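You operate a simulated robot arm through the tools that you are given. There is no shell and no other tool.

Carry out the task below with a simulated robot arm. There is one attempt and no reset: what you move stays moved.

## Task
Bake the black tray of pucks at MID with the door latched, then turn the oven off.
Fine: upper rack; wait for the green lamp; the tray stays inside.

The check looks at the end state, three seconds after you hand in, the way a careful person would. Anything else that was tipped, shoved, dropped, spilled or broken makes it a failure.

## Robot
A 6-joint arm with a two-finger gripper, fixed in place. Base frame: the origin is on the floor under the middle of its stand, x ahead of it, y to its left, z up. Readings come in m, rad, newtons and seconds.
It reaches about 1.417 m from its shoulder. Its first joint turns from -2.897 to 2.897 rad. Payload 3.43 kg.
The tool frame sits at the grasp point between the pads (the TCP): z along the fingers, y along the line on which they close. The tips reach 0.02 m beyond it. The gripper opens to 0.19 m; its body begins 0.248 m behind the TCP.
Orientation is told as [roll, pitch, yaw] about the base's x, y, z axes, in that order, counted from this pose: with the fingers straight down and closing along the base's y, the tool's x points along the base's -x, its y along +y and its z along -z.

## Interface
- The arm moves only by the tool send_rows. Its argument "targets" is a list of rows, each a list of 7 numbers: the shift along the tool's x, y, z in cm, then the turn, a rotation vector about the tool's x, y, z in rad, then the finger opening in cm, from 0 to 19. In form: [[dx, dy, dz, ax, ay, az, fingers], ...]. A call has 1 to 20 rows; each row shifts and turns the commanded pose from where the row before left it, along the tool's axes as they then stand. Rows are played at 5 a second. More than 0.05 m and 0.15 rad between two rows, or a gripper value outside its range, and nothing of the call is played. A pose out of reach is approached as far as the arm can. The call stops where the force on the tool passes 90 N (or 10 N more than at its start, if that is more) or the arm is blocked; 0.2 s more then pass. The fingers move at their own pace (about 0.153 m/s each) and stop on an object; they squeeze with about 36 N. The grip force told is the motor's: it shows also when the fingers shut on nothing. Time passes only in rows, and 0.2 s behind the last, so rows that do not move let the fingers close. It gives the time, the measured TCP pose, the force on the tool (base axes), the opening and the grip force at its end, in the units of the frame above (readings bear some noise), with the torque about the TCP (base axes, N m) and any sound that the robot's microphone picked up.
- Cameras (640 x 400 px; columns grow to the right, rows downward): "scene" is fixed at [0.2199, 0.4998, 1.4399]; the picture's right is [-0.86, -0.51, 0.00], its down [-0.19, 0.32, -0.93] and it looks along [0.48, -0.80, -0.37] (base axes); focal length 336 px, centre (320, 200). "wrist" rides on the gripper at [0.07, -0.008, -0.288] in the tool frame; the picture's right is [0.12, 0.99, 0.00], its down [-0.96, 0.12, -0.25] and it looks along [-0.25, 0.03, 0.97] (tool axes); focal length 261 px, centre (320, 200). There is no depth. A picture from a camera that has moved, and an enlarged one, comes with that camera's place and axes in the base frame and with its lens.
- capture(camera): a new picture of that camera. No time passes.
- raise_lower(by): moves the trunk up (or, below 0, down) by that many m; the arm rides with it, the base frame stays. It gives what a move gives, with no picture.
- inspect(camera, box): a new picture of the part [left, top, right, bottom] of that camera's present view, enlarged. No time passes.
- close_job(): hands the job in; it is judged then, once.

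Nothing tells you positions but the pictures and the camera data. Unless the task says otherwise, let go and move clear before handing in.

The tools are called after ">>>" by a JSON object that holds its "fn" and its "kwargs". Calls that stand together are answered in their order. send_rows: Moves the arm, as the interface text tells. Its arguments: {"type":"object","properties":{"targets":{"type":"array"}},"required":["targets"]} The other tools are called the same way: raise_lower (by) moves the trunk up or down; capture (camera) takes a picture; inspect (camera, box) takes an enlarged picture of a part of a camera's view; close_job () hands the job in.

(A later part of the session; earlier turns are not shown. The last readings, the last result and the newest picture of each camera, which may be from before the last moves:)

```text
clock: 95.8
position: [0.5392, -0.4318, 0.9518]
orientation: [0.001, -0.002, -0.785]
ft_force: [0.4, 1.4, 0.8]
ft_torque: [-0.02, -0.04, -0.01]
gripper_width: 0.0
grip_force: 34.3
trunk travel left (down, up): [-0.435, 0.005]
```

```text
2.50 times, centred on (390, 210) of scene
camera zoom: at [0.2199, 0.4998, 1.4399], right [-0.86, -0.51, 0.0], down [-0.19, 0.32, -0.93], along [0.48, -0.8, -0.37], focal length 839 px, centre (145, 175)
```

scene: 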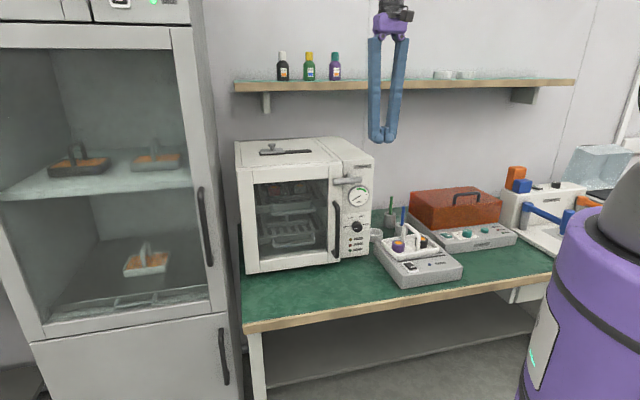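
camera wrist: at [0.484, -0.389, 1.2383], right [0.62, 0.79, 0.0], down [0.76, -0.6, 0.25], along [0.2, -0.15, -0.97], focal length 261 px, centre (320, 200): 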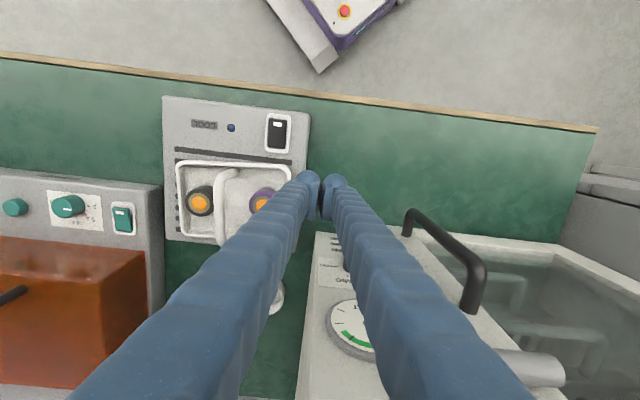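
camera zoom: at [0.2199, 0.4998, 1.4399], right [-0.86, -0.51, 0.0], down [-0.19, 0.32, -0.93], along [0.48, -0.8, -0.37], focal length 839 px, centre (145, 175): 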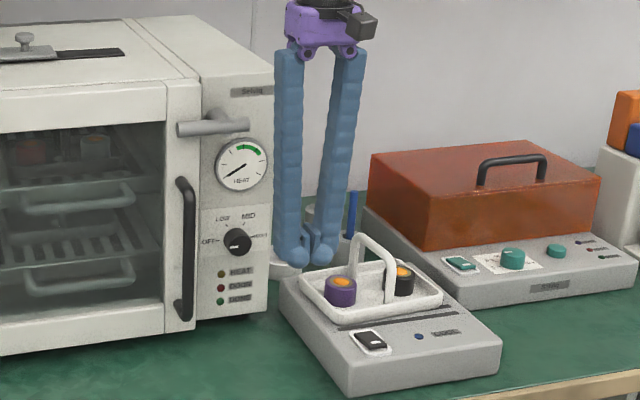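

>>> {"fn": "send_rows", "kwargs": {"targets": [[0, 1, 0, 0, 0, 0, 0], [0, 1, 1.5, 0, 0, 0, 0], [0, 0, 2.5, 0, -0.14, 0, 0], [0, 0, 1.5, 0, -0.14, 0, 0], [0, 0, 0, 0, -0.14, 0, 0], [0, 0, 0, 0, -0.14, 0, 0], [0, 0, 0, 0, 0, 0, 0]]}}

>>> {"fn": "capture", "kwargs": {"camera": "wrist"}}

>>> {"fn": "inspect", "kwargs": {"camera": "scene", "box": [300, 130, 480, 290]}}

```text
clock: 97.3
position: [0.5567, -0.424, 0.898]
orientation: [0.0, -0.562, -0.785]
ft_force: [0.4, 0.0, 0.3]
ft_torque: [0.01, -0.01, 0.02]
gripper_width: 0.0001
grip_force: 34.6
out of reach, approached as far as the arm can: row 3
trunk travel left (down, up): [-0.435, 0.005]
```

```text
taken
camera wrist: at [0.4003, -0.2809, 1.1032], right [0.63, 0.77, -0.06], down [0.56, -0.4, 0.72], along [0.53, -0.49, -0.69], focal length 261 px, centre (320, 200)
```

wrist: 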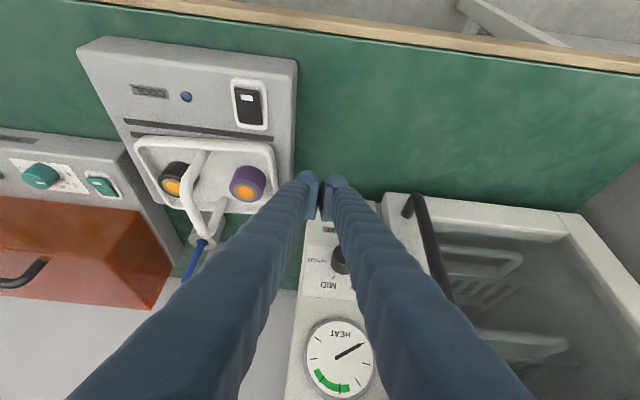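

```text
2.50 times, centred on (390, 210) of scene
camera zoom: at [0.2199, 0.4998, 1.4399], right [-0.86, -0.51, 0.0], down [-0.19, 0.32, -0.93], along [0.48, -0.8, -0.37], focal length 839 px, centre (145, 175)
```

zoom: 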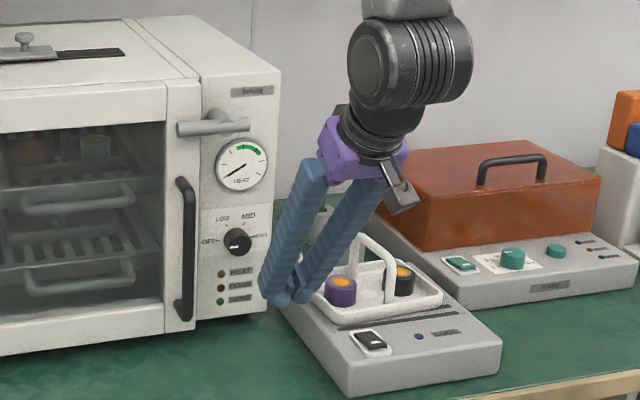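

>>> {"fn": "send_rows", "kwargs": {"targets": [[0, 0, 0, 0, -0.14, 0, 0], [0, 0, 0, 0, -0.14, 0, 0], [0, 0, 0, 0, 0, 0, 0]]}}

>>> {"fn": "inspect", "kwargs": {"camera": "scene", "box": [300, 130, 480, 290]}}

```text
clock: 98.2
position: [0.557, -0.4247, 0.8982]
orientation: [0.0, -0.84, -0.785]
ft_force: [0.4, 0.6, 0.5]
ft_torque: [0.04, -0.01, -0.01]
gripper_width: 0.0
grip_force: 34.8
trunk travel left (down, up): [-0.435, 0.005]
```

```text
2.50 times, centred on (390, 210) of scene
camera zoom: at [0.2199, 0.4998, 1.4399], right [-0.86, -0.51, 0.0], down [-0.19, 0.32, -0.93], along [0.48, -0.8, -0.37], focal length 839 px, centre (145, 175)
```

zoom: 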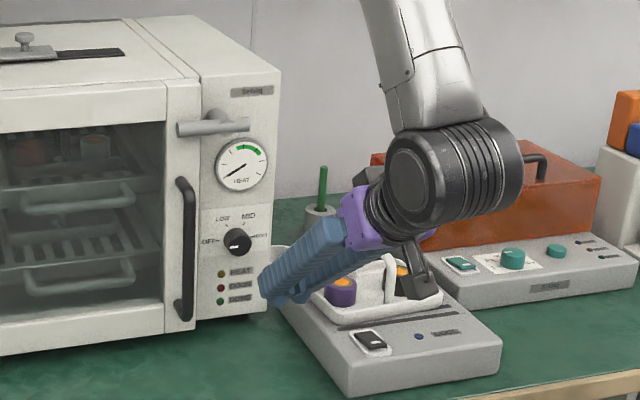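

>>> {"fn": "send_rows", "kwargs": {"targets": [[0, 0, 0, 0, -0.14, 0, 0], [0, 0, 0, 0, -0.14, 0, 0], [0, 0, 0, 0, 0, 0, 0]]}}

>>> {"fn": "inspect", "kwargs": {"camera": "scene", "box": [300, 130, 480, 290]}}

```text
clock: 99.0
position: [0.5575, -0.4254, 0.9001]
orientation: [0.002, -1.122, -0.786]
ft_force: [0.1, -0.1, -0.2]
ft_torque: [0.01, -0.02, 0.0]
gripper_width: 0.0
grip_force: 34.4
trunk travel left (down, up): [-0.435, 0.005]
```

```text
2.50 times, centred on (390, 210) of scene
camera zoom: at [0.2199, 0.4998, 1.4399], right [-0.86, -0.51, 0.0], down [-0.19, 0.32, -0.93], along [0.48, -0.8, -0.37], focal length 839 px, centre (145, 175)
```

zoom: 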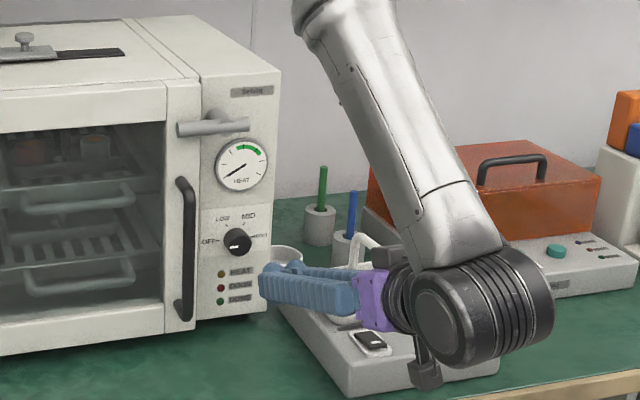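

>>> {"fn": "send_rows", "kwargs": {"targets": [[0, 0, 0, 0, -0.14, 0, 0], [0, 0, 0, 0, -0.14, 0, 0], [0, 0, 0, 0, -0.14, 0, 0], [0, 0, 0, 0, -0.03, 0, 0], [0, 0, 0, 0, 0, 0, 0]]}}

>>> {"fn": "inspect", "kwargs": {"camera": "scene", "box": [300, 130, 480, 290]}}

>>> {"fn": "capture", "kwargs": {"camera": "wrist"}}

```text
clock: 100.1
position: [0.6588, -0.4259, 0.872]
orientation: [-1.001, -1.558, 0.193]
ft_force: [-53.9, 23.5, 31.2]
ft_torque: [-1.12, -0.62, 0.43]
gripper_width: 0.0
grip_force: 33.8
out of reach, approached as far as the arm can: row 1, 2, 3, 4
trunk travel left (down, up): [-0.435, 0.005]
stopped in row 5: the force on the tool passed its limit at 105 N (the readings are from after the stop); the commanded pose is now the measured one
```

```text
2.50 times, centred on (390, 210) of scene
camera zoom: at [0.2199, 0.4998, 1.4399], right [-0.86, -0.51, 0.0], down [-0.19, 0.32, -0.93], along [0.48, -0.8, -0.37], focal length 839 px, centre (145, 175)
```

zoom: 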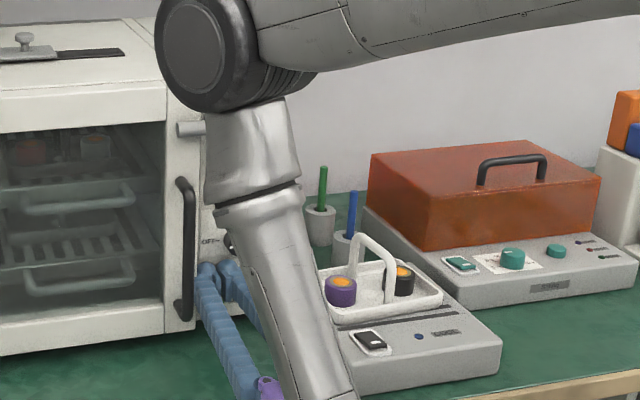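

```text
taken
camera wrist: at [0.453, -0.2246, 0.8023], right [0.72, 0.69, -0.13], down [-0.08, 0.26, 0.96], along [0.69, -0.68, 0.24], focal length 261 px, centre (320, 200)
```

wrist: 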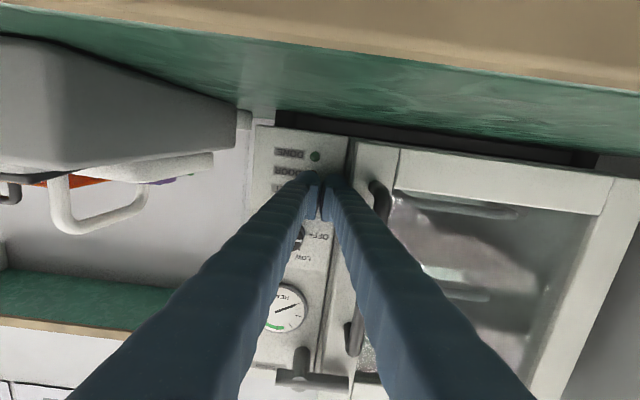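

The arm jumped to another configuration and its fingertips pressed on the panel before the safety stop. I need to check that nothing was displaced before doing anything else.

>>> {"fn": "capture", "kwargs": {"camera": "scene"}}

>>> {"fn": "inspect", "kwargs": {"camera": "wrist", "box": [230, 100, 430, 400]}}

>>> {"fn": "inspect", "kwargs": {"camera": "scene", "box": [330, 160, 400, 290]}}

```text
taken
```

scene: 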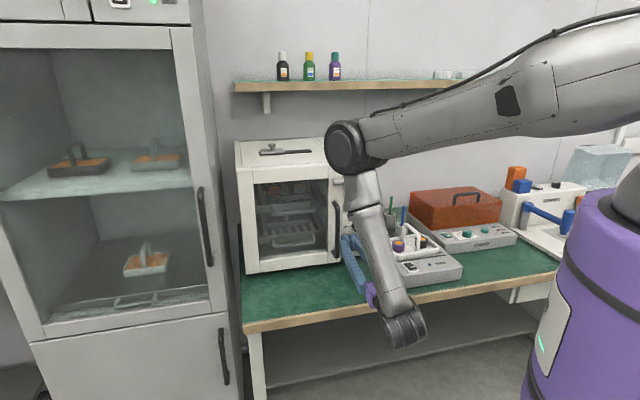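

```text
1.33 times, centred on (330, 250) of wrist
camera zoom: at [0.453, -0.2246, 0.8023], right [0.72, 0.69, -0.13], down [-0.08, 0.26, 0.96], along [0.69, -0.68, 0.24], focal length 348 px, centre (307, 133)
```

zoom: 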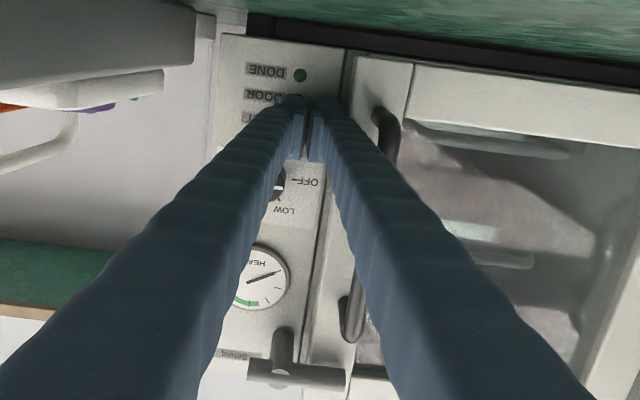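

```text
3.08 times, centred on (365, 225) of scene
camera zoom: at [0.2199, 0.4998, 1.4399], right [-0.86, -0.51, 0.0], down [-0.19, 0.32, -0.93], along [0.48, -0.8, -0.37], focal length 1033 px, centre (182, 123)
```

zoom: 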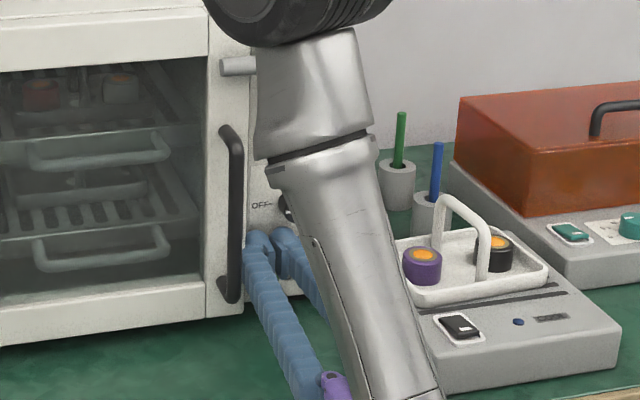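

Everything is still in place: oven, latch, white tray, rods. The arm has ended up with the tool horizontal facing the panel, which is the posture I wanted. I'll relieve the contact by backing off 1 cm and check that it follows cleanly.

>>> {"fn": "send_rows", "kwargs": {"targets": [[0, 0, -0.5, 0, 0, 0, 0], [0, 0, -0.5, 0, 0, 0, 0]]}}

>>> {"fn": "capture", "kwargs": {"camera": "wrist"}}

```text
clock: 100.7
position: [0.6568, -0.4246, 0.8687]
orientation: [-0.39, -1.55, -0.429]
ft_force: [-35.0, -36.5, 27.8]
ft_torque: [1.4, -1.09, 0.35]
gripper_width: 0.0
grip_force: 34.1
out of reach, approached as far as the arm can: row 2
trunk travel left (down, up): [-0.435, 0.005]
```

```text
taken
camera wrist: at [0.4545, -0.2205, 0.8014], right [0.72, 0.68, -0.13], down [-0.07, 0.25, 0.97], along [0.69, -0.69, 0.23], focal length 261 px, centre (320, 200)
```

wrist: 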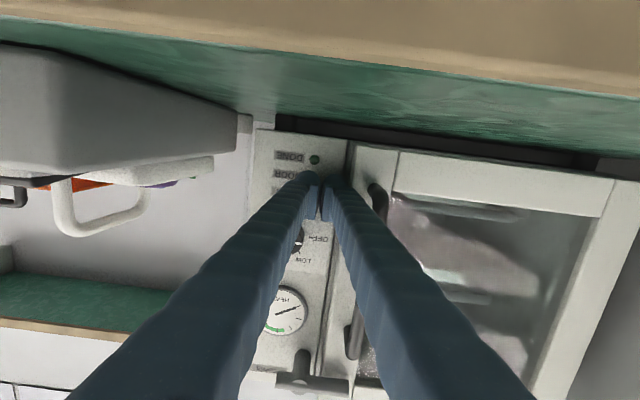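

The arm is at its wrist limit with a fully horizontal tool, and the fingertips are wedged against the door's edge. Tilting the tool back up a bit relaxes that limit, so I'll do that while easing away from the door and panel.

>>> {"fn": "send_rows", "kwargs": {"targets": [[0, -0.5, -0.3, 0, 0.1, 0, 0], [0, -0.5, -0.5, 0, 0.1, 0, 0]]}}

>>> {"fn": "inspect", "kwargs": {"camera": "scene", "box": [310, 130, 470, 350]}}

```text
clock: 101.3
position: [0.6508, -0.4186, 0.8642]
orientation: [-0.035, -1.352, -0.761]
ft_force: [0.1, 0.0, -0.8]
ft_torque: [-0.01, -0.01, 0.04]
gripper_width: 0.0003
grip_force: 34.1
trunk travel left (down, up): [-0.435, 0.005]
```

```text
1.82 times, centred on (390, 240) of scene
camera zoom: at [0.2199, 0.4998, 1.4399], right [-0.86, -0.51, 0.0], down [-0.19, 0.32, -0.93], along [0.48, -0.8, -0.37], focal length 610 px, centre (193, 127)
```

zoom: 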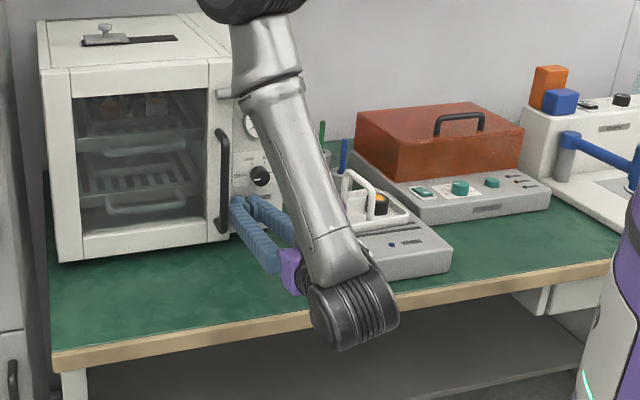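

Contact is cleared (zero force). I'll back out a little more with a slightly higher tilt and look at the knob.

>>> {"fn": "send_rows", "kwargs": {"targets": [[0.2, -0.5, -1.2, 0, 0.075, 0, 0], [0.2, -0.5, -1.2, 0, 0.075, 0, 0], [0, 0, 0, 0, 0, 0, 0]]}}

>>> {"fn": "capture", "kwargs": {"camera": "wrist"}}

>>> {"fn": "inspect", "kwargs": {"camera": "scene", "box": [325, 150, 395, 270]}}

```text
clock: 102.1
position: [0.627, -0.4102, 0.8666]
orientation: [-0.022, -1.205, -0.78]
ft_force: [0.7, 0.0, 0.1]
ft_torque: [-0.01, 0.0, 0.01]
gripper_width: 0.0
grip_force: 34.0
trunk travel left (down, up): [-0.435, 0.005]
```

```text
taken
camera wrist: at [0.4163, -0.2058, 0.903], right [0.68, 0.72, -0.12], down [0.17, 0.0, 0.99], along [0.71, -0.69, -0.12], focal length 261 px, centre (320, 200)
```

wrist: 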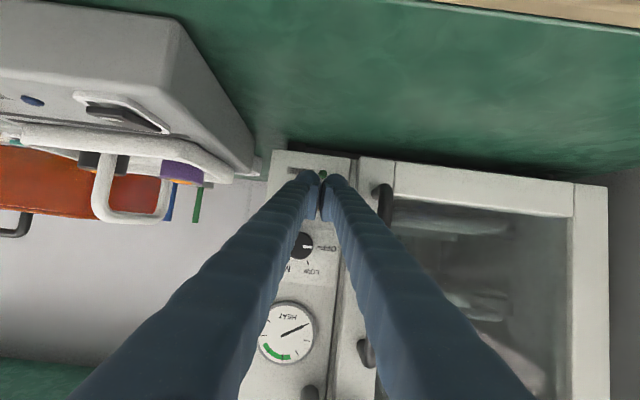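

```text
3.33 times, centred on (360, 210) of scene
camera zoom: at [0.2199, 0.4998, 1.4399], right [-0.86, -0.51, 0.0], down [-0.19, 0.32, -0.93], along [0.48, -0.8, -0.37], focal length 1119 px, centre (187, 167)
```

zoom: 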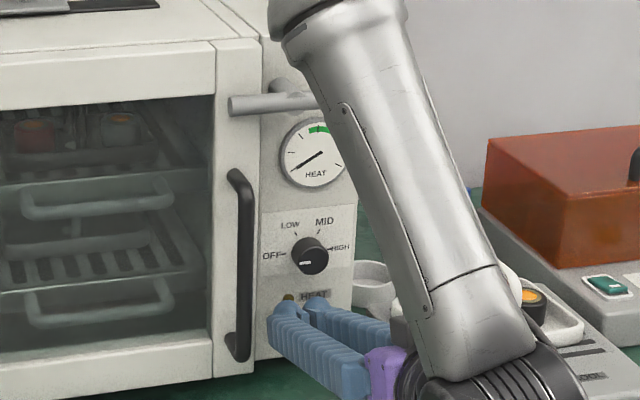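

>>> {"fn": "send_rows", "kwargs": {"targets": [[0.42, 0, -1.07, 0, 0, 0, 0], [0.42, 0, -1.07, 0, 0, 0, 0], [0, -0.8, 0, 0, 0, 0, 3], [0, -0.9, 0, 0, 0, 0, 5.5], [0, 0, 0, 0, 0, 0, 5.5]]}}

>>> {"fn": "capture", "kwargs": {"camera": "wrist"}}

```text
clock: 103.3
position: [0.5966, -0.4048, 0.8691]
orientation: [-0.025, -1.206, -0.781]
ft_force: [-0.4, -0.9, -0.2]
ft_torque: [0.0, 0.0, 0.0]
gripper_width: 0.0549
grip_force: 0.1
trunk travel left (down, up): [-0.435, 0.005]
```

```text
taken
camera wrist: at [0.3875, -0.2007, 0.9038], right [0.68, 0.72, -0.12], down [0.17, 0.01, 0.99], along [0.71, -0.69, -0.12], focal length 261 px, centre (320, 200)
```

wrist: 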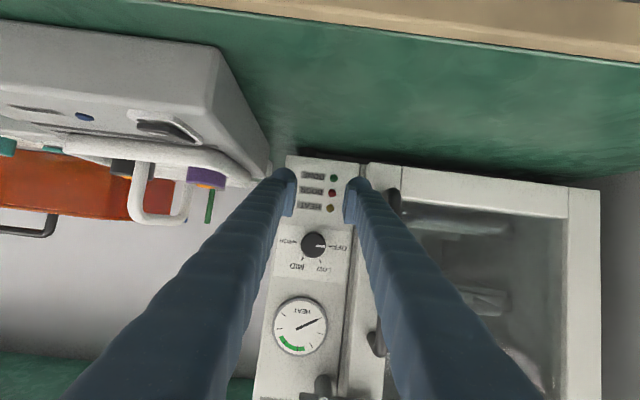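

>>> {"fn": "inspect", "kwargs": {"camera": "wrist", "box": [265, 150, 375, 290]}}

>>> {"fn": "inspect", "kwargs": {"camera": "scene", "box": [325, 190, 395, 270]}}

```text
2.86 times, centred on (320, 220) of wrist
camera zoom: at [0.3875, -0.2007, 0.9038], right [0.68, 0.72, -0.12], down [0.17, 0.01, 0.99], along [0.71, -0.69, -0.12], focal length 745 px, centre (320, 143)
```

zoom: 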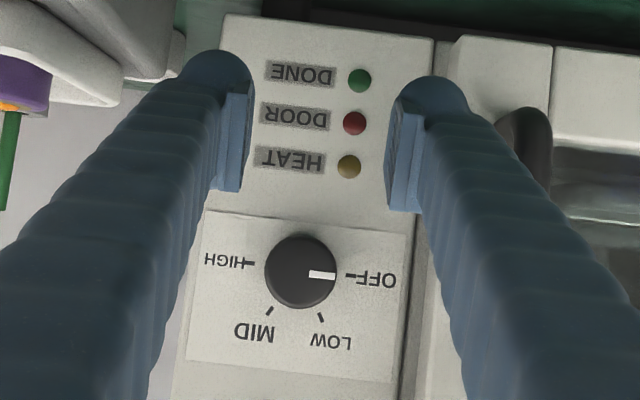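

```text
5.00 times, centred on (360, 230) of scene
camera zoom: at [0.2199, 0.4998, 1.4399], right [-0.86, -0.51, 0.0], down [-0.19, 0.32, -0.93], along [0.48, -0.8, -0.37], focal length 1679 px, centre (120, 50)
```

zoom: 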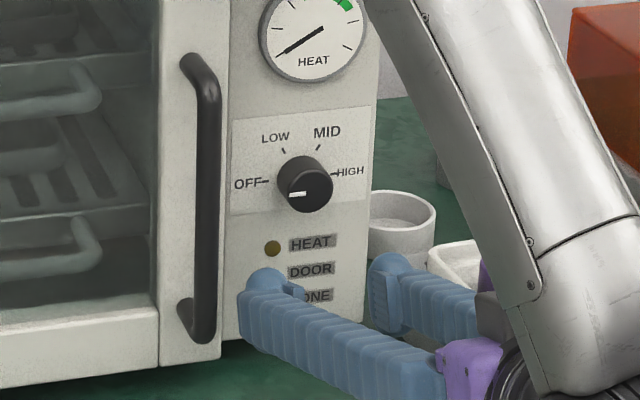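

The view along the tool shows the knob clearly, pointing at OFF, at about u 0.134, z 0.923. I'll raise the tool to the knob axis with the fingers open around it, still in front of its face.

>>> {"fn": "send_rows", "kwargs": {"targets": [[-2.57, 0, -0.985, 0, 0, 0, 5.5], [-2.57, 0, -0.985, 0, 0, 0, 5.5], [0, 0, 0, 0, 0, 0, 5.5]]}}

>>> {"fn": "inspect", "kwargs": {"camera": "wrist", "box": [265, 130, 375, 270]}}

>>> {"fn": "inspect", "kwargs": {"camera": "scene", "box": [325, 190, 395, 270]}}

```text
clock: 104.1
position: [0.5966, -0.4049, 0.9256]
orientation: [-0.024, -1.208, -0.781]
ft_force: [1.0, 0.8, 0.1]
ft_torque: [0.03, 0.04, -0.02]
gripper_width: 0.055
grip_force: 0.0
trunk travel left (down, up): [-0.435, 0.005]
```

```text
2.86 times, centred on (320, 200) of wrist
camera zoom: at [0.3876, -0.2, 0.9609], right [0.68, 0.72, -0.12], down [0.17, 0.01, 0.99], along [0.71, -0.69, -0.12], focal length 745 px, centre (320, 200)
```

zoom: 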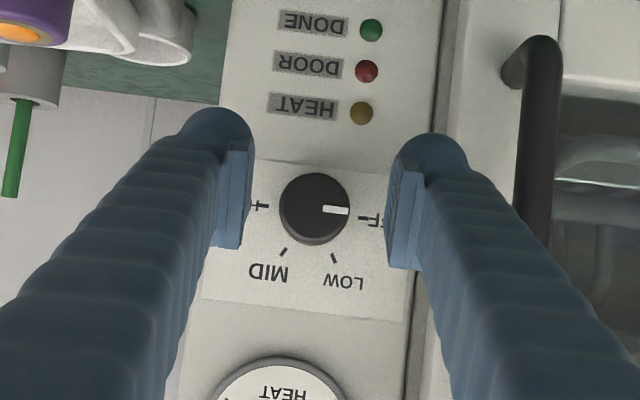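

```text
5.00 times, centred on (360, 230) of scene
camera zoom: at [0.2199, 0.4998, 1.4399], right [-0.86, -0.51, 0.0], down [-0.19, 0.32, -0.93], along [0.48, -0.8, -0.37], focal length 1679 px, centre (120, 50)
```

zoom: 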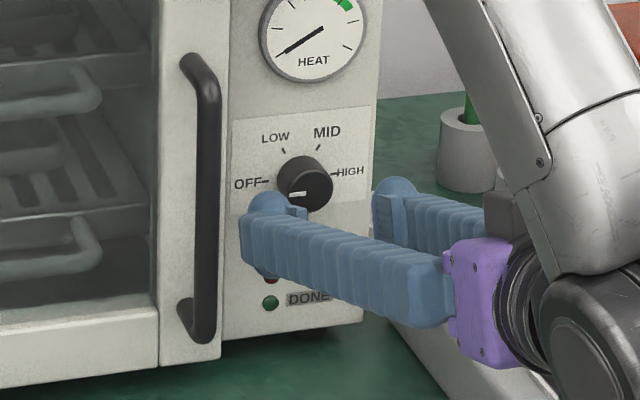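

The knob is exactly on the tool axis. For each 60° step I'll pre-turn the fingers -30° about the knob axis, grip, and turn to +30°. Pre-turning now while clear of the knob.

>>> {"fn": "send_rows", "kwargs": {"targets": [[0, 0, 0, 0.0469, 0, -0.1223, 5.5], [0, 0, 0, 0.0469, 0, -0.1223, 5.5], [0, 0, 0, 0, 0, 0, 5.5]]}}

>>> {"fn": "inspect", "kwargs": {"camera": "wrist", "box": [265, 130, 375, 270]}}

```text
clock: 104.9
position: [0.5977, -0.4058, 0.9235]
orientation: [-0.662, -1.117, -0.191]
ft_force: [-0.6, -0.9, 0.1]
ft_torque: [-0.03, 0.02, 0.03]
gripper_width: 0.0548
grip_force: 0.1
trunk travel left (down, up): [-0.435, 0.005]
```

```text
2.86 times, centred on (320, 200) of wrist
camera zoom: at [0.395, -0.1933, 0.9603], right [0.64, 0.67, -0.37], down [0.35, 0.18, 0.92], along [0.69, -0.72, -0.12], focal length 745 px, centre (320, 200)
```

zoom: 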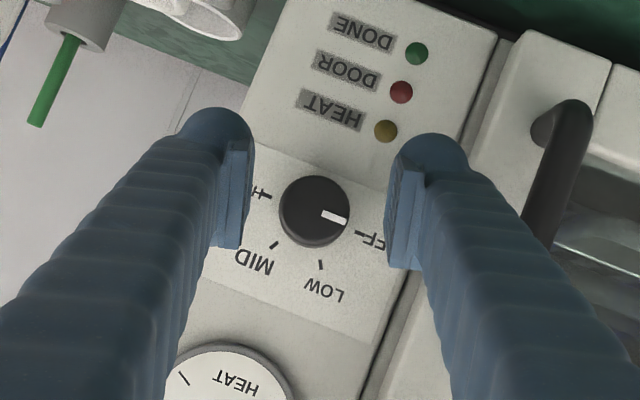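

>>> {"fn": "send_rows", "kwargs": {"targets": [[0, 0, 0, 0.0469, 0, -0.1223, 5.5], [0, 0, 0, 0.0469, 0, -0.1223, 5.5], [0, 0, 0, 0, 0, 0, 5.5]]}}

>>> {"fn": "inspect", "kwargs": {"camera": "wrist", "box": [265, 130, 375, 270]}}

>>> {"fn": "capture", "kwargs": {"camera": "scene"}}

```text
clock: 105.7
position: [0.5972, -0.4052, 0.9241]
orientation: [-1.029, -0.933, 0.126]
ft_force: [0.1, 1.1, 0.5]
ft_torque: [-0.02, 0.04, -0.03]
gripper_width: 0.055
grip_force: 0.0
trunk travel left (down, up): [-0.435, 0.005]
```

```text
2.86 times, centred on (320, 200) of wrist
camera zoom: at [0.4019, -0.1864, 0.9579], right [0.54, 0.58, -0.6], down [0.51, 0.34, 0.79], along [0.67, -0.74, -0.12], focal length 745 px, centre (320, 200)
```

zoom: 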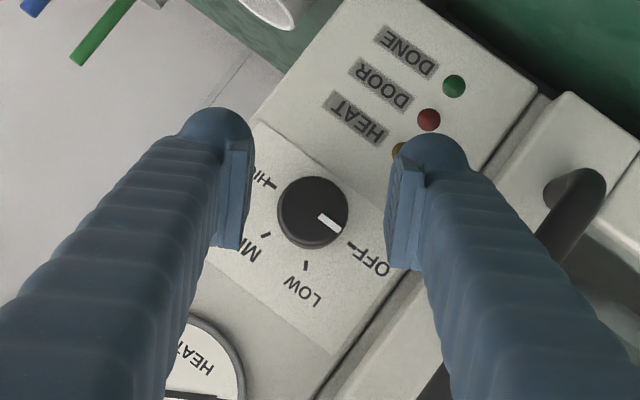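

```text
taken
```

scene: 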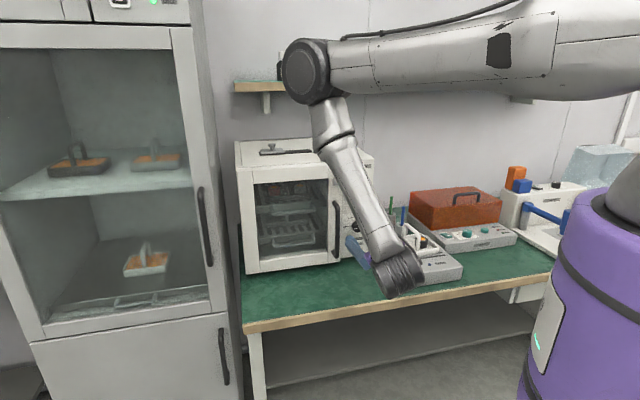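

Pre-turned -30° cleanly. Now I'll advance 4.2 cm so the pads straddle the knob.

>>> {"fn": "send_rows", "kwargs": {"targets": [[-0.54, 0, 1.4, 0, 0, 0, 5.5], [-0.54, 0, 1.4, 0, 0, 0, 5.5], [-0.42, 0, 1.1, 0, 0, 0, 5.5], [0, 0, 0, 0, 0, 0, 5.5]]}}

>>> {"fn": "inspect", "kwargs": {"camera": "wrist", "box": [265, 130, 375, 270]}}

>>> {"fn": "inspect", "kwargs": {"camera": "scene", "box": [325, 190, 395, 270]}}

```text
clock: 106.7
position: [0.6279, -0.4335, 0.9233]
orientation: [-1.027, -0.936, 0.122]
ft_force: [1.3, -0.7, 0.0]
ft_torque: [0.03, 0.01, 0.01]
gripper_width: 0.0547
grip_force: 0.1
trunk travel left (down, up): [-0.435, 0.005]
```

```text
2.86 times, centred on (320, 200) of wrist
camera zoom: at [0.4312, -0.2149, 0.9579], right [0.54, 0.59, -0.6], down [0.51, 0.34, 0.79], along [0.67, -0.74, -0.12], focal length 745 px, centre (320, 200)
```

zoom: 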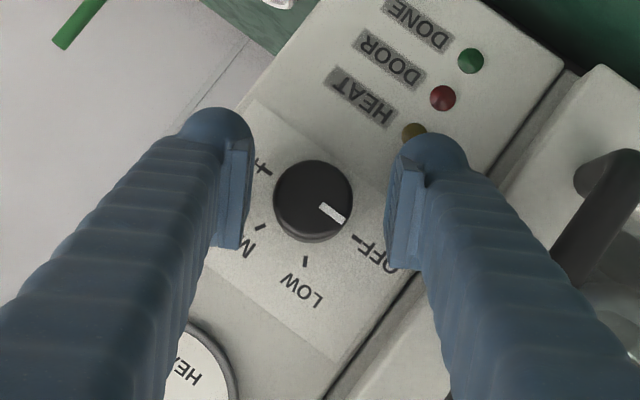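

```text
5.00 times, centred on (360, 230) of scene
camera zoom: at [0.2199, 0.4998, 1.4399], right [-0.86, -0.51, 0.0], down [-0.19, 0.32, -0.93], along [0.48, -0.8, -0.37], focal length 1679 px, centre (120, 50)
```

zoom: 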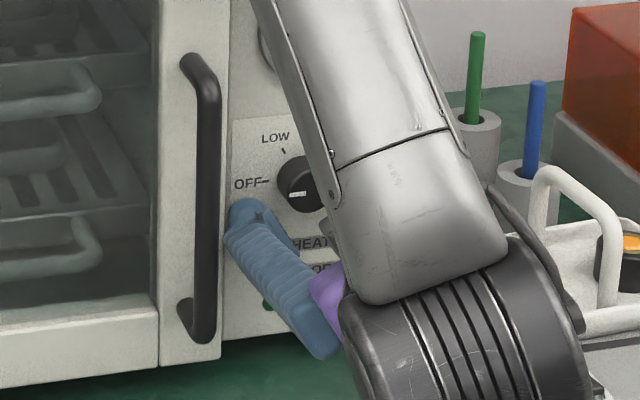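

>>> {"fn": "send_rows", "kwargs": {"targets": [[-0.49, -0.24, 0.56, 0, 0, 0, 5.5], [0, 0, 0, 0, 0, 0, 4], [0, 0, 0, 0, 0, 0, 2], [0, 0, 0, 0, 0, 0, 2], [0, 0, 0, 0, 0, 0, 2]]}}

>>> {"fn": "inspect", "kwargs": {"camera": "wrist", "box": [265, 130, 375, 270]}}

```text
clock: 107.9
position: [0.6309, -0.4386, 0.9253]
orientation: [-1.027, -0.936, 0.123]
ft_force: [0.7, 2.2, 0.5]
ft_torque: [0.05, 0.01, 0.1]
gripper_width: 0.0325
grip_force: 45.1
trunk travel left (down, up): [-0.435, 0.005]
```

```text
2.86 times, centred on (320, 200) of wrist
camera zoom: at [0.4354, -0.2204, 0.9609], right [0.54, 0.59, -0.6], down [0.51, 0.34, 0.79], along [0.67, -0.74, -0.12], focal length 745 px, centre (320, 200)
```

zoom: 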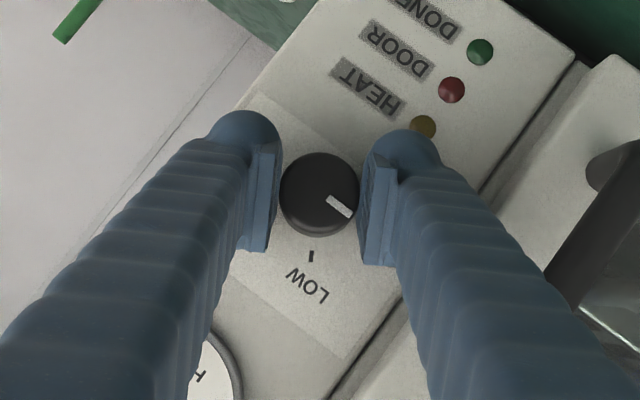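

The knob is gripped centrally (3.25 cm). I'll turn it clockwise in small steps and watch the torque.

>>> {"fn": "send_rows", "kwargs": {"targets": [[0, 0, 0, -0.0465, 0, 0.1214, 2], [0, 0, 0, -0.0465, 0, 0.1214, 2], [0, 0, 0, -0.0465, 0, 0.1214, 2]]}}

>>> {"fn": "inspect", "kwargs": {"camera": "wrist", "box": [265, 130, 375, 270]}}

```text
clock: 108.7
position: [0.6308, -0.4399, 0.9252]
orientation: [-0.378, -1.178, -0.45]
ft_force: [-5.5, 11.8, -1.3]
ft_torque: [0.16, 0.17, 0.59]
gripper_width: 0.0326
grip_force: 45.4
trunk travel left (down, up): [-0.435, 0.005]
```

```text
2.86 times, centred on (320, 200) of wrist
camera zoom: at [0.4246, -0.231, 0.9629], right [0.67, 0.7, -0.25], down [0.26, 0.1, 0.96], along [0.7, -0.7, -0.12], focal length 745 px, centre (320, 200)
```

zoom: 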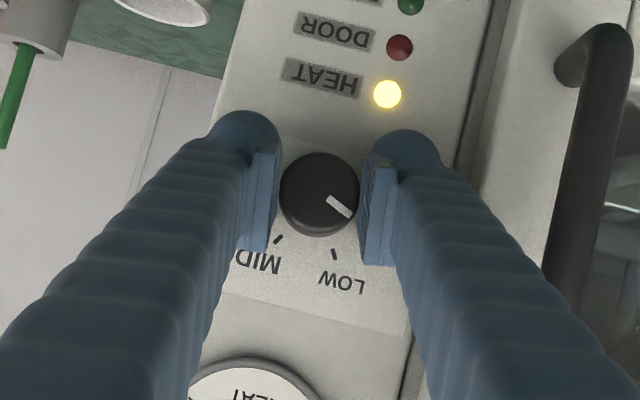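

The HEAT lamp has come on and the DOOR lamp stays dark. I'll keep turning.

>>> {"fn": "send_rows", "kwargs": {"targets": [[0, 0, 0, -0.0465, 0, 0.1214, 2], [0, 0, 0, -0.0465, 0, 0.1214, 2], [0, 0, 0, -0.0465, 0, 0.1214, 2]]}}

>>> {"fn": "inspect", "kwargs": {"camera": "wrist", "box": [265, 130, 375, 270]}}

```text
clock: 109.5
position: [0.6311, -0.44, 0.9261]
orientation: [0.618, -1.134, -1.375]
ft_force: [-5.2, 20.4, 2.1]
ft_torque: [0.46, 0.46, 0.73]
gripper_width: 0.0322
grip_force: 45.3
trunk travel left (down, up): [-0.435, 0.005]
```

```text
2.86 times, centred on (320, 200) of wrist
camera zoom: at [0.414, -0.2414, 0.9587], right [0.68, 0.72, 0.14], down [-0.02, -0.17, 0.98], along [0.73, -0.67, -0.11], focal length 745 px, centre (320, 200)
```

zoom: 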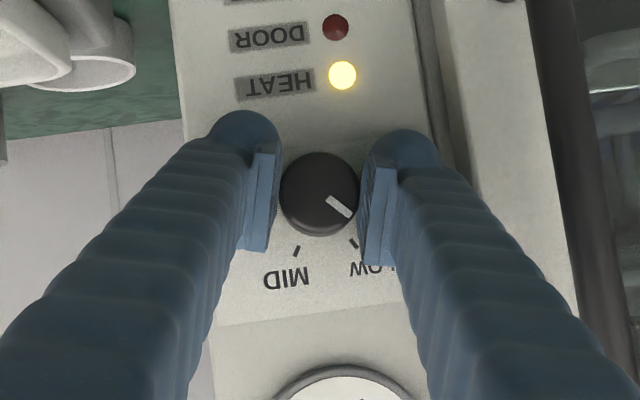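

>>> {"fn": "send_rows", "kwargs": {"targets": [[0, 0, 0, -0.0465, 0, 0.1214, 2], [0, 0, 0, -0.0465, 0, 0.1214, 2], [0, 0, 0, 0, 0, 0, 2]]}}

>>> {"fn": "inspect", "kwargs": {"camera": "wrist", "box": [265, 130, 375, 270]}}

>>> {"fn": "capture", "kwargs": {"camera": "scene"}}

```text
clock: 110.3
position: [0.6299, -0.4401, 0.9265]
orientation: [1.0, -0.951, -1.707]
ft_force: [-8.7, 28.8, -5.7]
ft_torque: [-0.23, -0.28, -0.01]
gripper_width: 0.0325
grip_force: 44.9
trunk travel left (down, up): [-0.435, 0.005]
```

```text
2.86 times, centred on (320, 200) of wrist
camera zoom: at [0.408, -0.2475, 0.9533], right [0.63, 0.67, 0.39], down [-0.19, -0.35, 0.92], along [0.75, -0.66, -0.09], focal length 745 px, centre (320, 200)
```

zoom: 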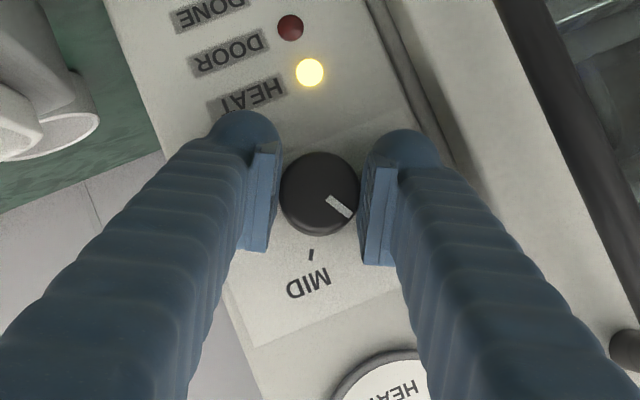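

```text
taken
```

scene: 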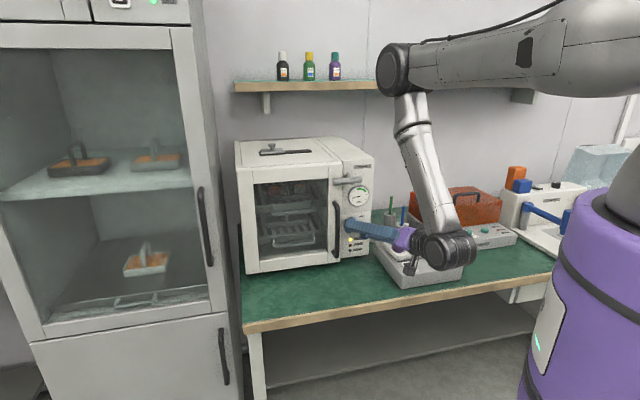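

The knob is at LOW (60°) with no reach trouble so far. I'll ease the slight inward pressure and keep turning toward MID in the same grip, checking every two steps.

>>> {"fn": "send_rows", "kwargs": {"targets": [[0.07, 0, -0.19, -0.0465, 0, 0.1214, 2], [0, 0, 0, -0.0465, 0, 0.1214, 2], [0, 0, 0, 0, 0, 0, 2]]}}

>>> {"fn": "inspect", "kwargs": {"camera": "wrist", "box": [265, 130, 375, 270]}}

```text
clock: 111.1
position: [0.6299, -0.4407, 0.9262]
orientation: [1.219, -0.74, -1.874]
ft_force: [1.2, 3.4, -10.3]
ft_torque: [-0.16, -0.12, -0.28]
gripper_width: 0.0325
grip_force: 44.8
trunk travel left (down, up): [-0.435, 0.005]
```

```text
2.86 times, centred on (320, 200) of wrist
camera zoom: at [0.4038, -0.2516, 0.9452], right [0.54, 0.58, 0.61], down [-0.36, -0.5, 0.79], along [0.76, -0.64, -0.06], focal length 745 px, centre (320, 200)
```

zoom: 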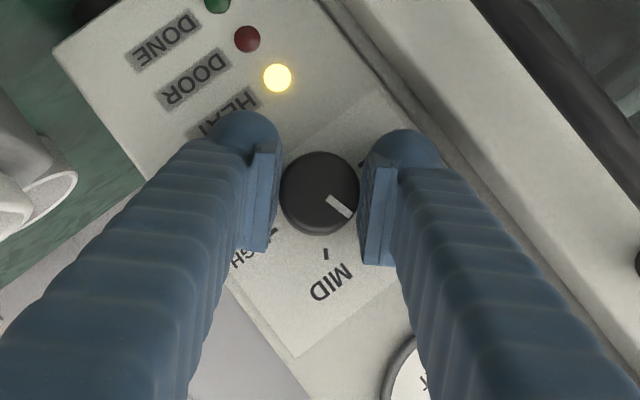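

>>> {"fn": "send_rows", "kwargs": {"targets": [[0, 0, 0, -0.0465, 0, 0.1214, 2], [0, 0, 0, -0.0465, 0, 0.1214, 2], [0, 0, 0, 0, 0, 0, 2]]}}

>>> {"fn": "inspect", "kwargs": {"camera": "wrist", "box": [265, 130, 375, 270]}}

>>> {"fn": "capture", "kwargs": {"camera": "scene"}}

```text
clock: 111.9
position: [0.6297, -0.4394, 0.9246]
orientation: [1.359, -0.504, -1.955]
ft_force: [1.0, -5.3, -7.4]
ft_torque: [-0.06, -0.06, -0.27]
gripper_width: 0.0325
grip_force: 45.0
trunk travel left (down, up): [-0.435, 0.005]
```

```text
2.86 times, centred on (320, 200) of wrist
camera zoom: at [0.4005, -0.2547, 0.9363], right [0.41, 0.45, 0.79], down [-0.49, -0.63, 0.61], along [0.77, -0.64, -0.03], focal length 745 px, centre (320, 200)
```

zoom: 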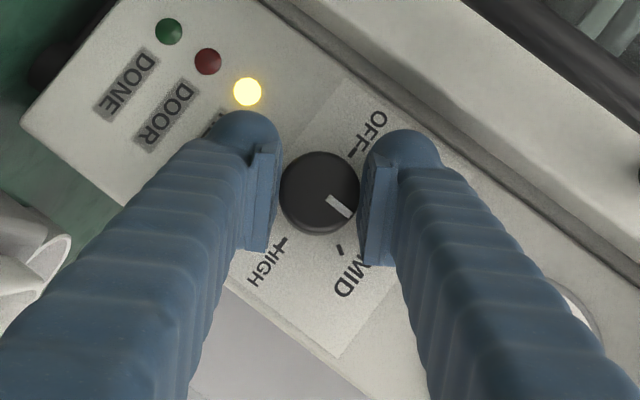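

```text
taken
```

scene: 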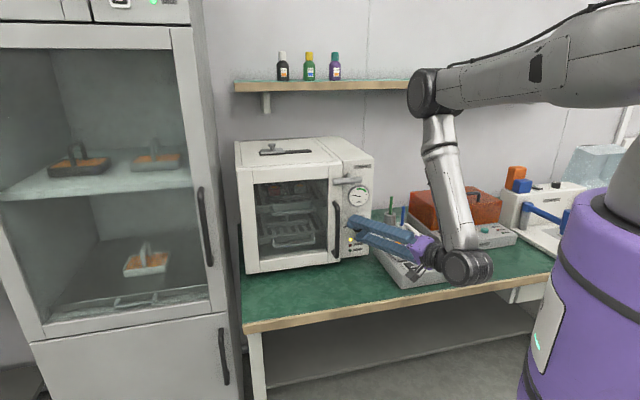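

>>> {"fn": "send_rows", "kwargs": {"targets": [[0, 0, 0, -0.0465, 0, 0.1214, 2], [0, 0, 0, -0.0465, 0, 0.1214, 2], [0, 0, 0, 0, 0, 0, 2]]}}

>>> {"fn": "inspect", "kwargs": {"camera": "wrist", "box": [265, 130, 375, 270]}}

>>> {"fn": "inspect", "kwargs": {"camera": "scene", "box": [325, 160, 495, 300]}}

```text
clock: 112.7
position: [0.632, -0.4454, 0.9257]
orientation: [1.464, -0.26, -1.985]
ft_force: [-24.3, 41.9, 4.9]
ft_torque: [-0.22, -0.15, 0.28]
gripper_width: 0.0325
grip_force: 45.0
out of reach, approached as far as the arm can: row 2
trunk travel left (down, up): [-0.435, 0.005]
```

```text
2.86 times, centred on (320, 200) of wrist
camera zoom: at [0.4001, -0.263, 0.9279], right [0.25, 0.3, 0.92], down [-0.57, -0.72, 0.38], along [0.78, -0.62, -0.01], focal length 745 px, centre (320, 200)
```

zoom: 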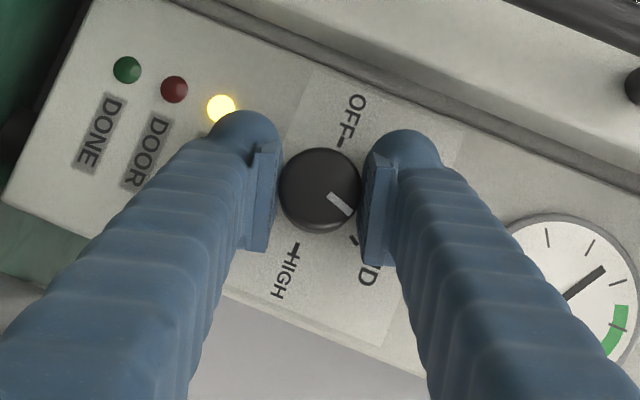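

```text
2.86 times, centred on (410, 230) of scene
camera zoom: at [0.2199, 0.4998, 1.4399], right [-0.86, -0.51, 0.0], down [-0.19, 0.32, -0.93], along [0.48, -0.8, -0.37], focal length 959 px, centre (63, 114)
```

zoom: 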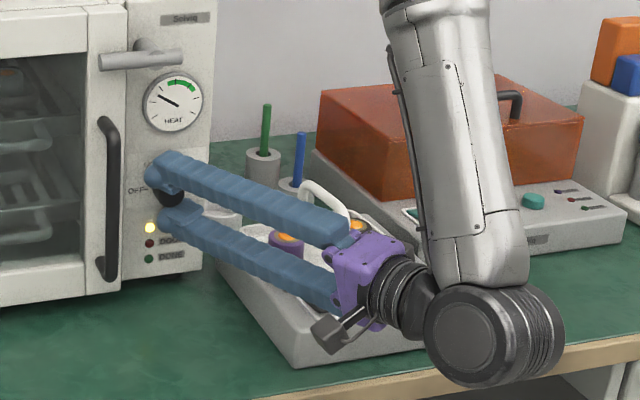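

Almost at MID, about 15° short; the gauge is rising. The arm hit its reach limit on the last step, so I'll open the fingers around the knob, rotate back in place, and regrip for the rest.

>>> {"fn": "send_rows", "kwargs": {"targets": [[0, 0, 0, 0, 0, 0, 4.5], [0, 0, 0, 0, 0, 0, 6], [0.1, 0, -0.25, 0.0465, 0, -0.1214, 6], [0.1, 0, -0.25, 0.0465, 0, -0.1214, 6], [0, 0, 0, 0.0465, 0, -0.1214, 6], [0, 0, 0, 0.0465, 0, -0.1214, 6], [0, 0, 0, 0.0465, 0, -0.1214, 6], [0, 0, 0, 0, 0, 0, 6]]}}

>>> {"fn": "inspect", "kwargs": {"camera": "wrist", "box": [265, 130, 375, 270]}}

>>> {"fn": "inspect", "kwargs": {"camera": "scene", "box": [325, 160, 495, 300]}}

```text
clock: 114.5
position: [0.6296, -0.4447, 0.9251]
orientation: [1.122, -0.85, -1.803]
ft_force: [0.0, 0.3, 0.3]
ft_torque: [0.0, 0.01, 0.0]
gripper_width: 0.06
grip_force: 0.0
trunk travel left (down, up): [-0.435, 0.005]
```

```text
2.86 times, centred on (320, 200) of wrist
camera zoom: at [0.4052, -0.2542, 0.9477], right [0.59, 0.63, 0.5], down [-0.28, -0.42, 0.86], along [0.76, -0.65, -0.08], focal length 745 px, centre (320, 200)
```

zoom: 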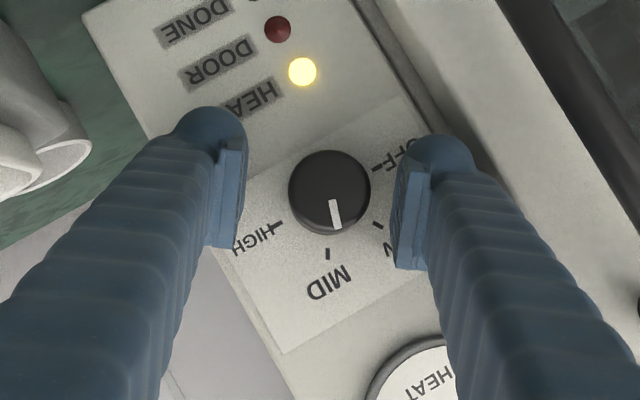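

```text
2.86 times, centred on (410, 230) of scene
camera zoom: at [0.2199, 0.4998, 1.4399], right [-0.86, -0.51, 0.0], down [-0.19, 0.32, -0.93], along [0.48, -0.8, -0.37], focal length 959 px, centre (63, 114)
```

zoom: 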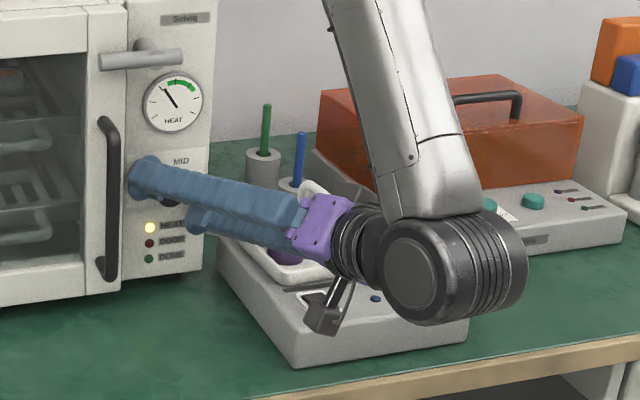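

The knob is about 11° short of MID, and the gauge is climbing. I'll recentre, regrip and turn that last bit.

>>> {"fn": "send_rows", "kwargs": {"targets": [[0.15, 0.35, 0, 0, 0, 0, 5], [0, 0, 0, 0, 0, 0, 2], [0, 0, 0, 0, 0, 0, 2], [0, 0, 0, -0.0344, 0, 0.0897, 2], [0, 0, 0, -0.0344, 0, 0.0897, 2], [0, 0, 0, 0, 0, 0, 2]]}}

>>> {"fn": "inspect", "kwargs": {"camera": "wrist", "box": [265, 130, 375, 270]}}

>>> {"fn": "inspect", "kwargs": {"camera": "scene", "box": [325, 160, 405, 280]}}

```text
clock: 115.9
position: [0.6326, -0.442, 0.9263]
orientation: [1.258, -0.683, -1.898]
ft_force: [7.1, 0.3, 8.8]
ft_torque: [-0.11, -0.11, 0.05]
gripper_width: 0.0327
grip_force: 44.5
trunk travel left (down, up): [-0.435, 0.005]
```

```text
2.86 times, centred on (320, 200) of wrist
camera zoom: at [0.4048, -0.2548, 0.9424], right [0.51, 0.55, 0.66], down [-0.39, -0.53, 0.75], along [0.77, -0.64, -0.05], focal length 745 px, centre (320, 200)
```

zoom: 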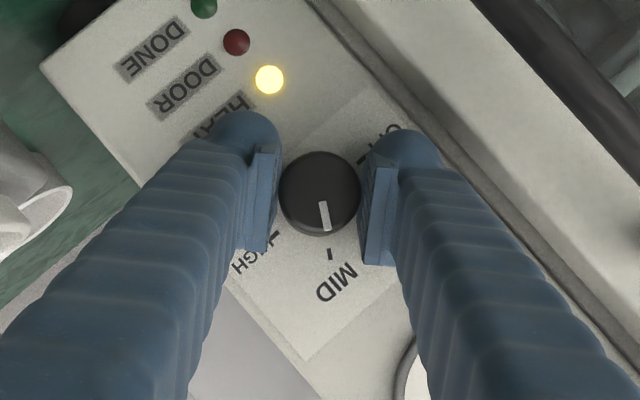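

```text
3.33 times, centred on (365, 220) of scene
camera zoom: at [0.2199, 0.4998, 1.4399], right [-0.86, -0.51, 0.0], down [-0.19, 0.32, -0.93], along [0.48, -0.8, -0.37], focal length 1119 px, centre (170, 133)
```

zoom: 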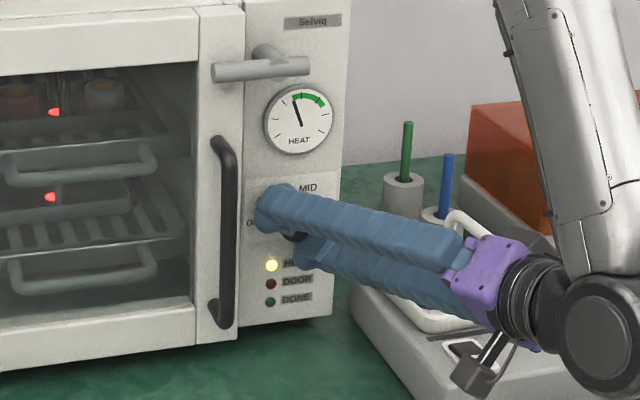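

The pointer is at MID, the needle is about to enter the green band, and the tray's indicator dot has turned red from heat. I'll open the fingers around the knob and wait, checking the lamps.

>>> {"fn": "send_rows", "kwargs": {"targets": [[0, 0, 0, 0, 0, 0, 4], [0, 0, 0, 0, 0, 0, 6], [0, 0, 0, 0, 0, 0, 6], [0, 0, 0, 0, 0, 0, 6], [0, 0, 0, 0, 0, 0, 6], [0, 0, 0, 0, 0, 0, 6]]}}

>>> {"fn": "inspect", "kwargs": {"camera": "scene", "box": [325, 160, 405, 280]}}

>>> {"fn": "inspect", "kwargs": {"camera": "wrist", "box": [245, 110, 395, 270]}}

```text
clock: 117.3
position: [0.6317, -0.4422, 0.9245]
orientation: [1.257, -0.682, -1.895]
ft_force: [0.3, -0.9, 0.7]
ft_torque: [0.0, -0.01, 0.01]
gripper_width: 0.0601
grip_force: 0.1
trunk travel left (down, up): [-0.435, 0.005]
```

```text
3.33 times, centred on (365, 220) of scene
camera zoom: at [0.2199, 0.4998, 1.4399], right [-0.86, -0.51, 0.0], down [-0.19, 0.32, -0.93], along [0.48, -0.8, -0.37], focal length 1119 px, centre (170, 133)
```

zoom: 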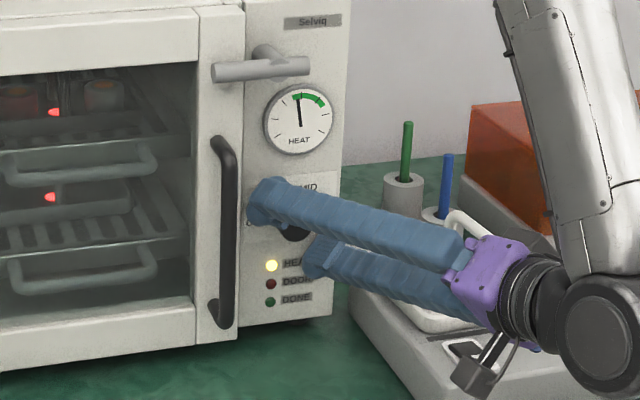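

```text
2.50 times, centred on (320, 190) of wrist
camera zoom: at [0.4045, -0.2548, 0.9421], right [0.51, 0.55, 0.66], down [-0.39, -0.53, 0.75], along [0.77, -0.64, -0.06], focal length 652 px, centre (320, 225)
```

zoom: 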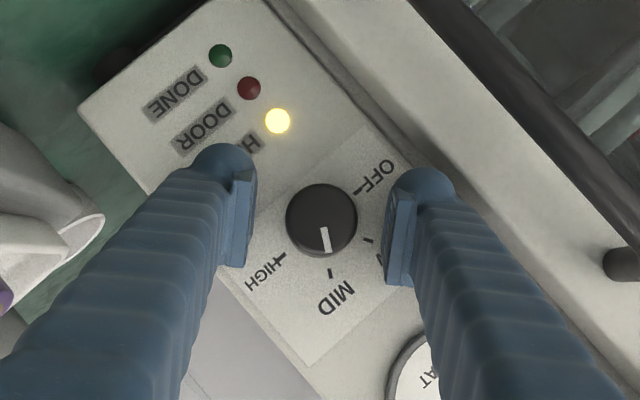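

The knob is exactly at MID and the needle is in the green band. Waiting for the DONE lamp.

>>> {"fn": "send_rows", "kwargs": {"targets": [[0, 0, 0, 0, 0, 0, 6], [0, 0, 0, 0, 0, 0, 6], [0, 0, 0, 0, 0, 0, 6], [0, 0, 0, 0, 0, 0, 6], [0, 0, 0, 0, 0, 0, 6], [0, 0, 0, 0, 0, 0, 6], [0, 0, 0, 0, 0, 0, 6], [0, 0, 0, 0, 0, 0, 6], [0, 0, 0, 0, 0, 0, 6], [0, 0, 0, 0, 0, 0, 6], [0, 0, 0, 0, 0, 0, 6], [0, 0, 0, 0, 0, 0, 6], [0, 0, 0, 0, 0, 0, 6], [0, 0, 0, 0, 0, 0, 6], [0, 0, 0, 0, 0, 0, 6], [0, 0, 0, 0, 0, 0, 6], [0, 0, 0, 0, 0, 0, 6], [0, 0, 0, 0, 0, 0, 6], [0, 0, 0, 0, 0, 0, 6], [0, 0, 0, 0, 0, 0, 6]]}}

>>> {"fn": "inspect", "kwargs": {"camera": "scene", "box": [325, 160, 405, 280]}}

```text
clock: 121.5
position: [0.631, -0.4426, 0.9255]
orientation: [1.257, -0.682, -1.893]
ft_force: [-0.8, -0.9, 0.1]
ft_torque: [0.02, 0.02, -0.02]
gripper_width: 0.06
grip_force: 0.0
trunk travel left (down, up): [-0.435, 0.005]
```

```text
3.33 times, centred on (365, 220) of scene
camera zoom: at [0.2199, 0.4998, 1.4399], right [-0.86, -0.51, 0.0], down [-0.19, 0.32, -0.93], along [0.48, -0.8, -0.37], focal length 1119 px, centre (170, 133)
```

zoom: 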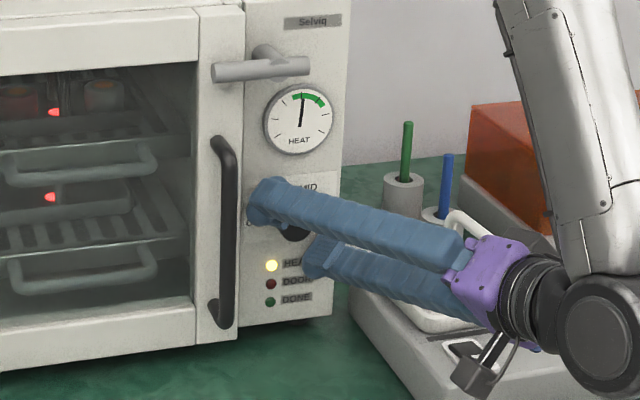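

>>> {"fn": "send_rows", "kwargs": {"targets": [[0, 0, 0, 0, 0, 0, 6], [0, 0, 0, 0, 0, 0, 6], [0, 0, 0, 0, 0, 0, 6], [0, 0, 0, 0, 0, 0, 6], [0, 0, 0, 0, 0, 0, 6], [0, 0, 0, 0, 0, 0, 6], [0, 0, 0, 0, 0, 0, 6], [0, 0, 0, 0, 0, 0, 6], [0, 0, 0, 0, 0, 0, 6], [0, 0, 0, 0, 0, 0, 6], [0, 0, 0, 0, 0, 0, 6], [0, 0, 0, 0, 0, 0, 6], [0, 0, 0, 0, 0, 0, 6], [0, 0, 0, 0, 0, 0, 6], [0, 0, 0, 0, 0, 0, 6], [0, 0, 0, 0, 0, 0, 6], [0, 0, 0, 0, 0, 0, 6], [0, 0, 0, 0, 0, 0, 6], [0, 0, 0, 0, 0, 0, 6], [0, 0, 0, 0, 0, 0, 6]]}}

>>> {"fn": "inspect", "kwargs": {"camera": "scene", "box": [325, 160, 405, 280]}}

```text
clock: 125.7
position: [0.6313, -0.4433, 0.9248]
orientation: [1.256, -0.682, -1.895]
ft_force: [0.2, -0.4, -0.9]
ft_torque: [-0.01, -0.01, 0.01]
gripper_width: 0.0599
grip_force: 0.2
trunk travel left (down, up): [-0.435, 0.005]
```

```text
3.33 times, centred on (365, 220) of scene
camera zoom: at [0.2199, 0.4998, 1.4399], right [-0.86, -0.51, 0.0], down [-0.19, 0.32, -0.93], along [0.48, -0.8, -0.37], focal length 1119 px, centre (170, 133)
```

zoom: 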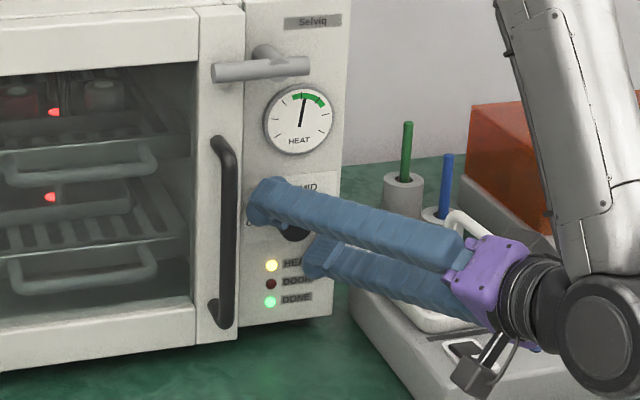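

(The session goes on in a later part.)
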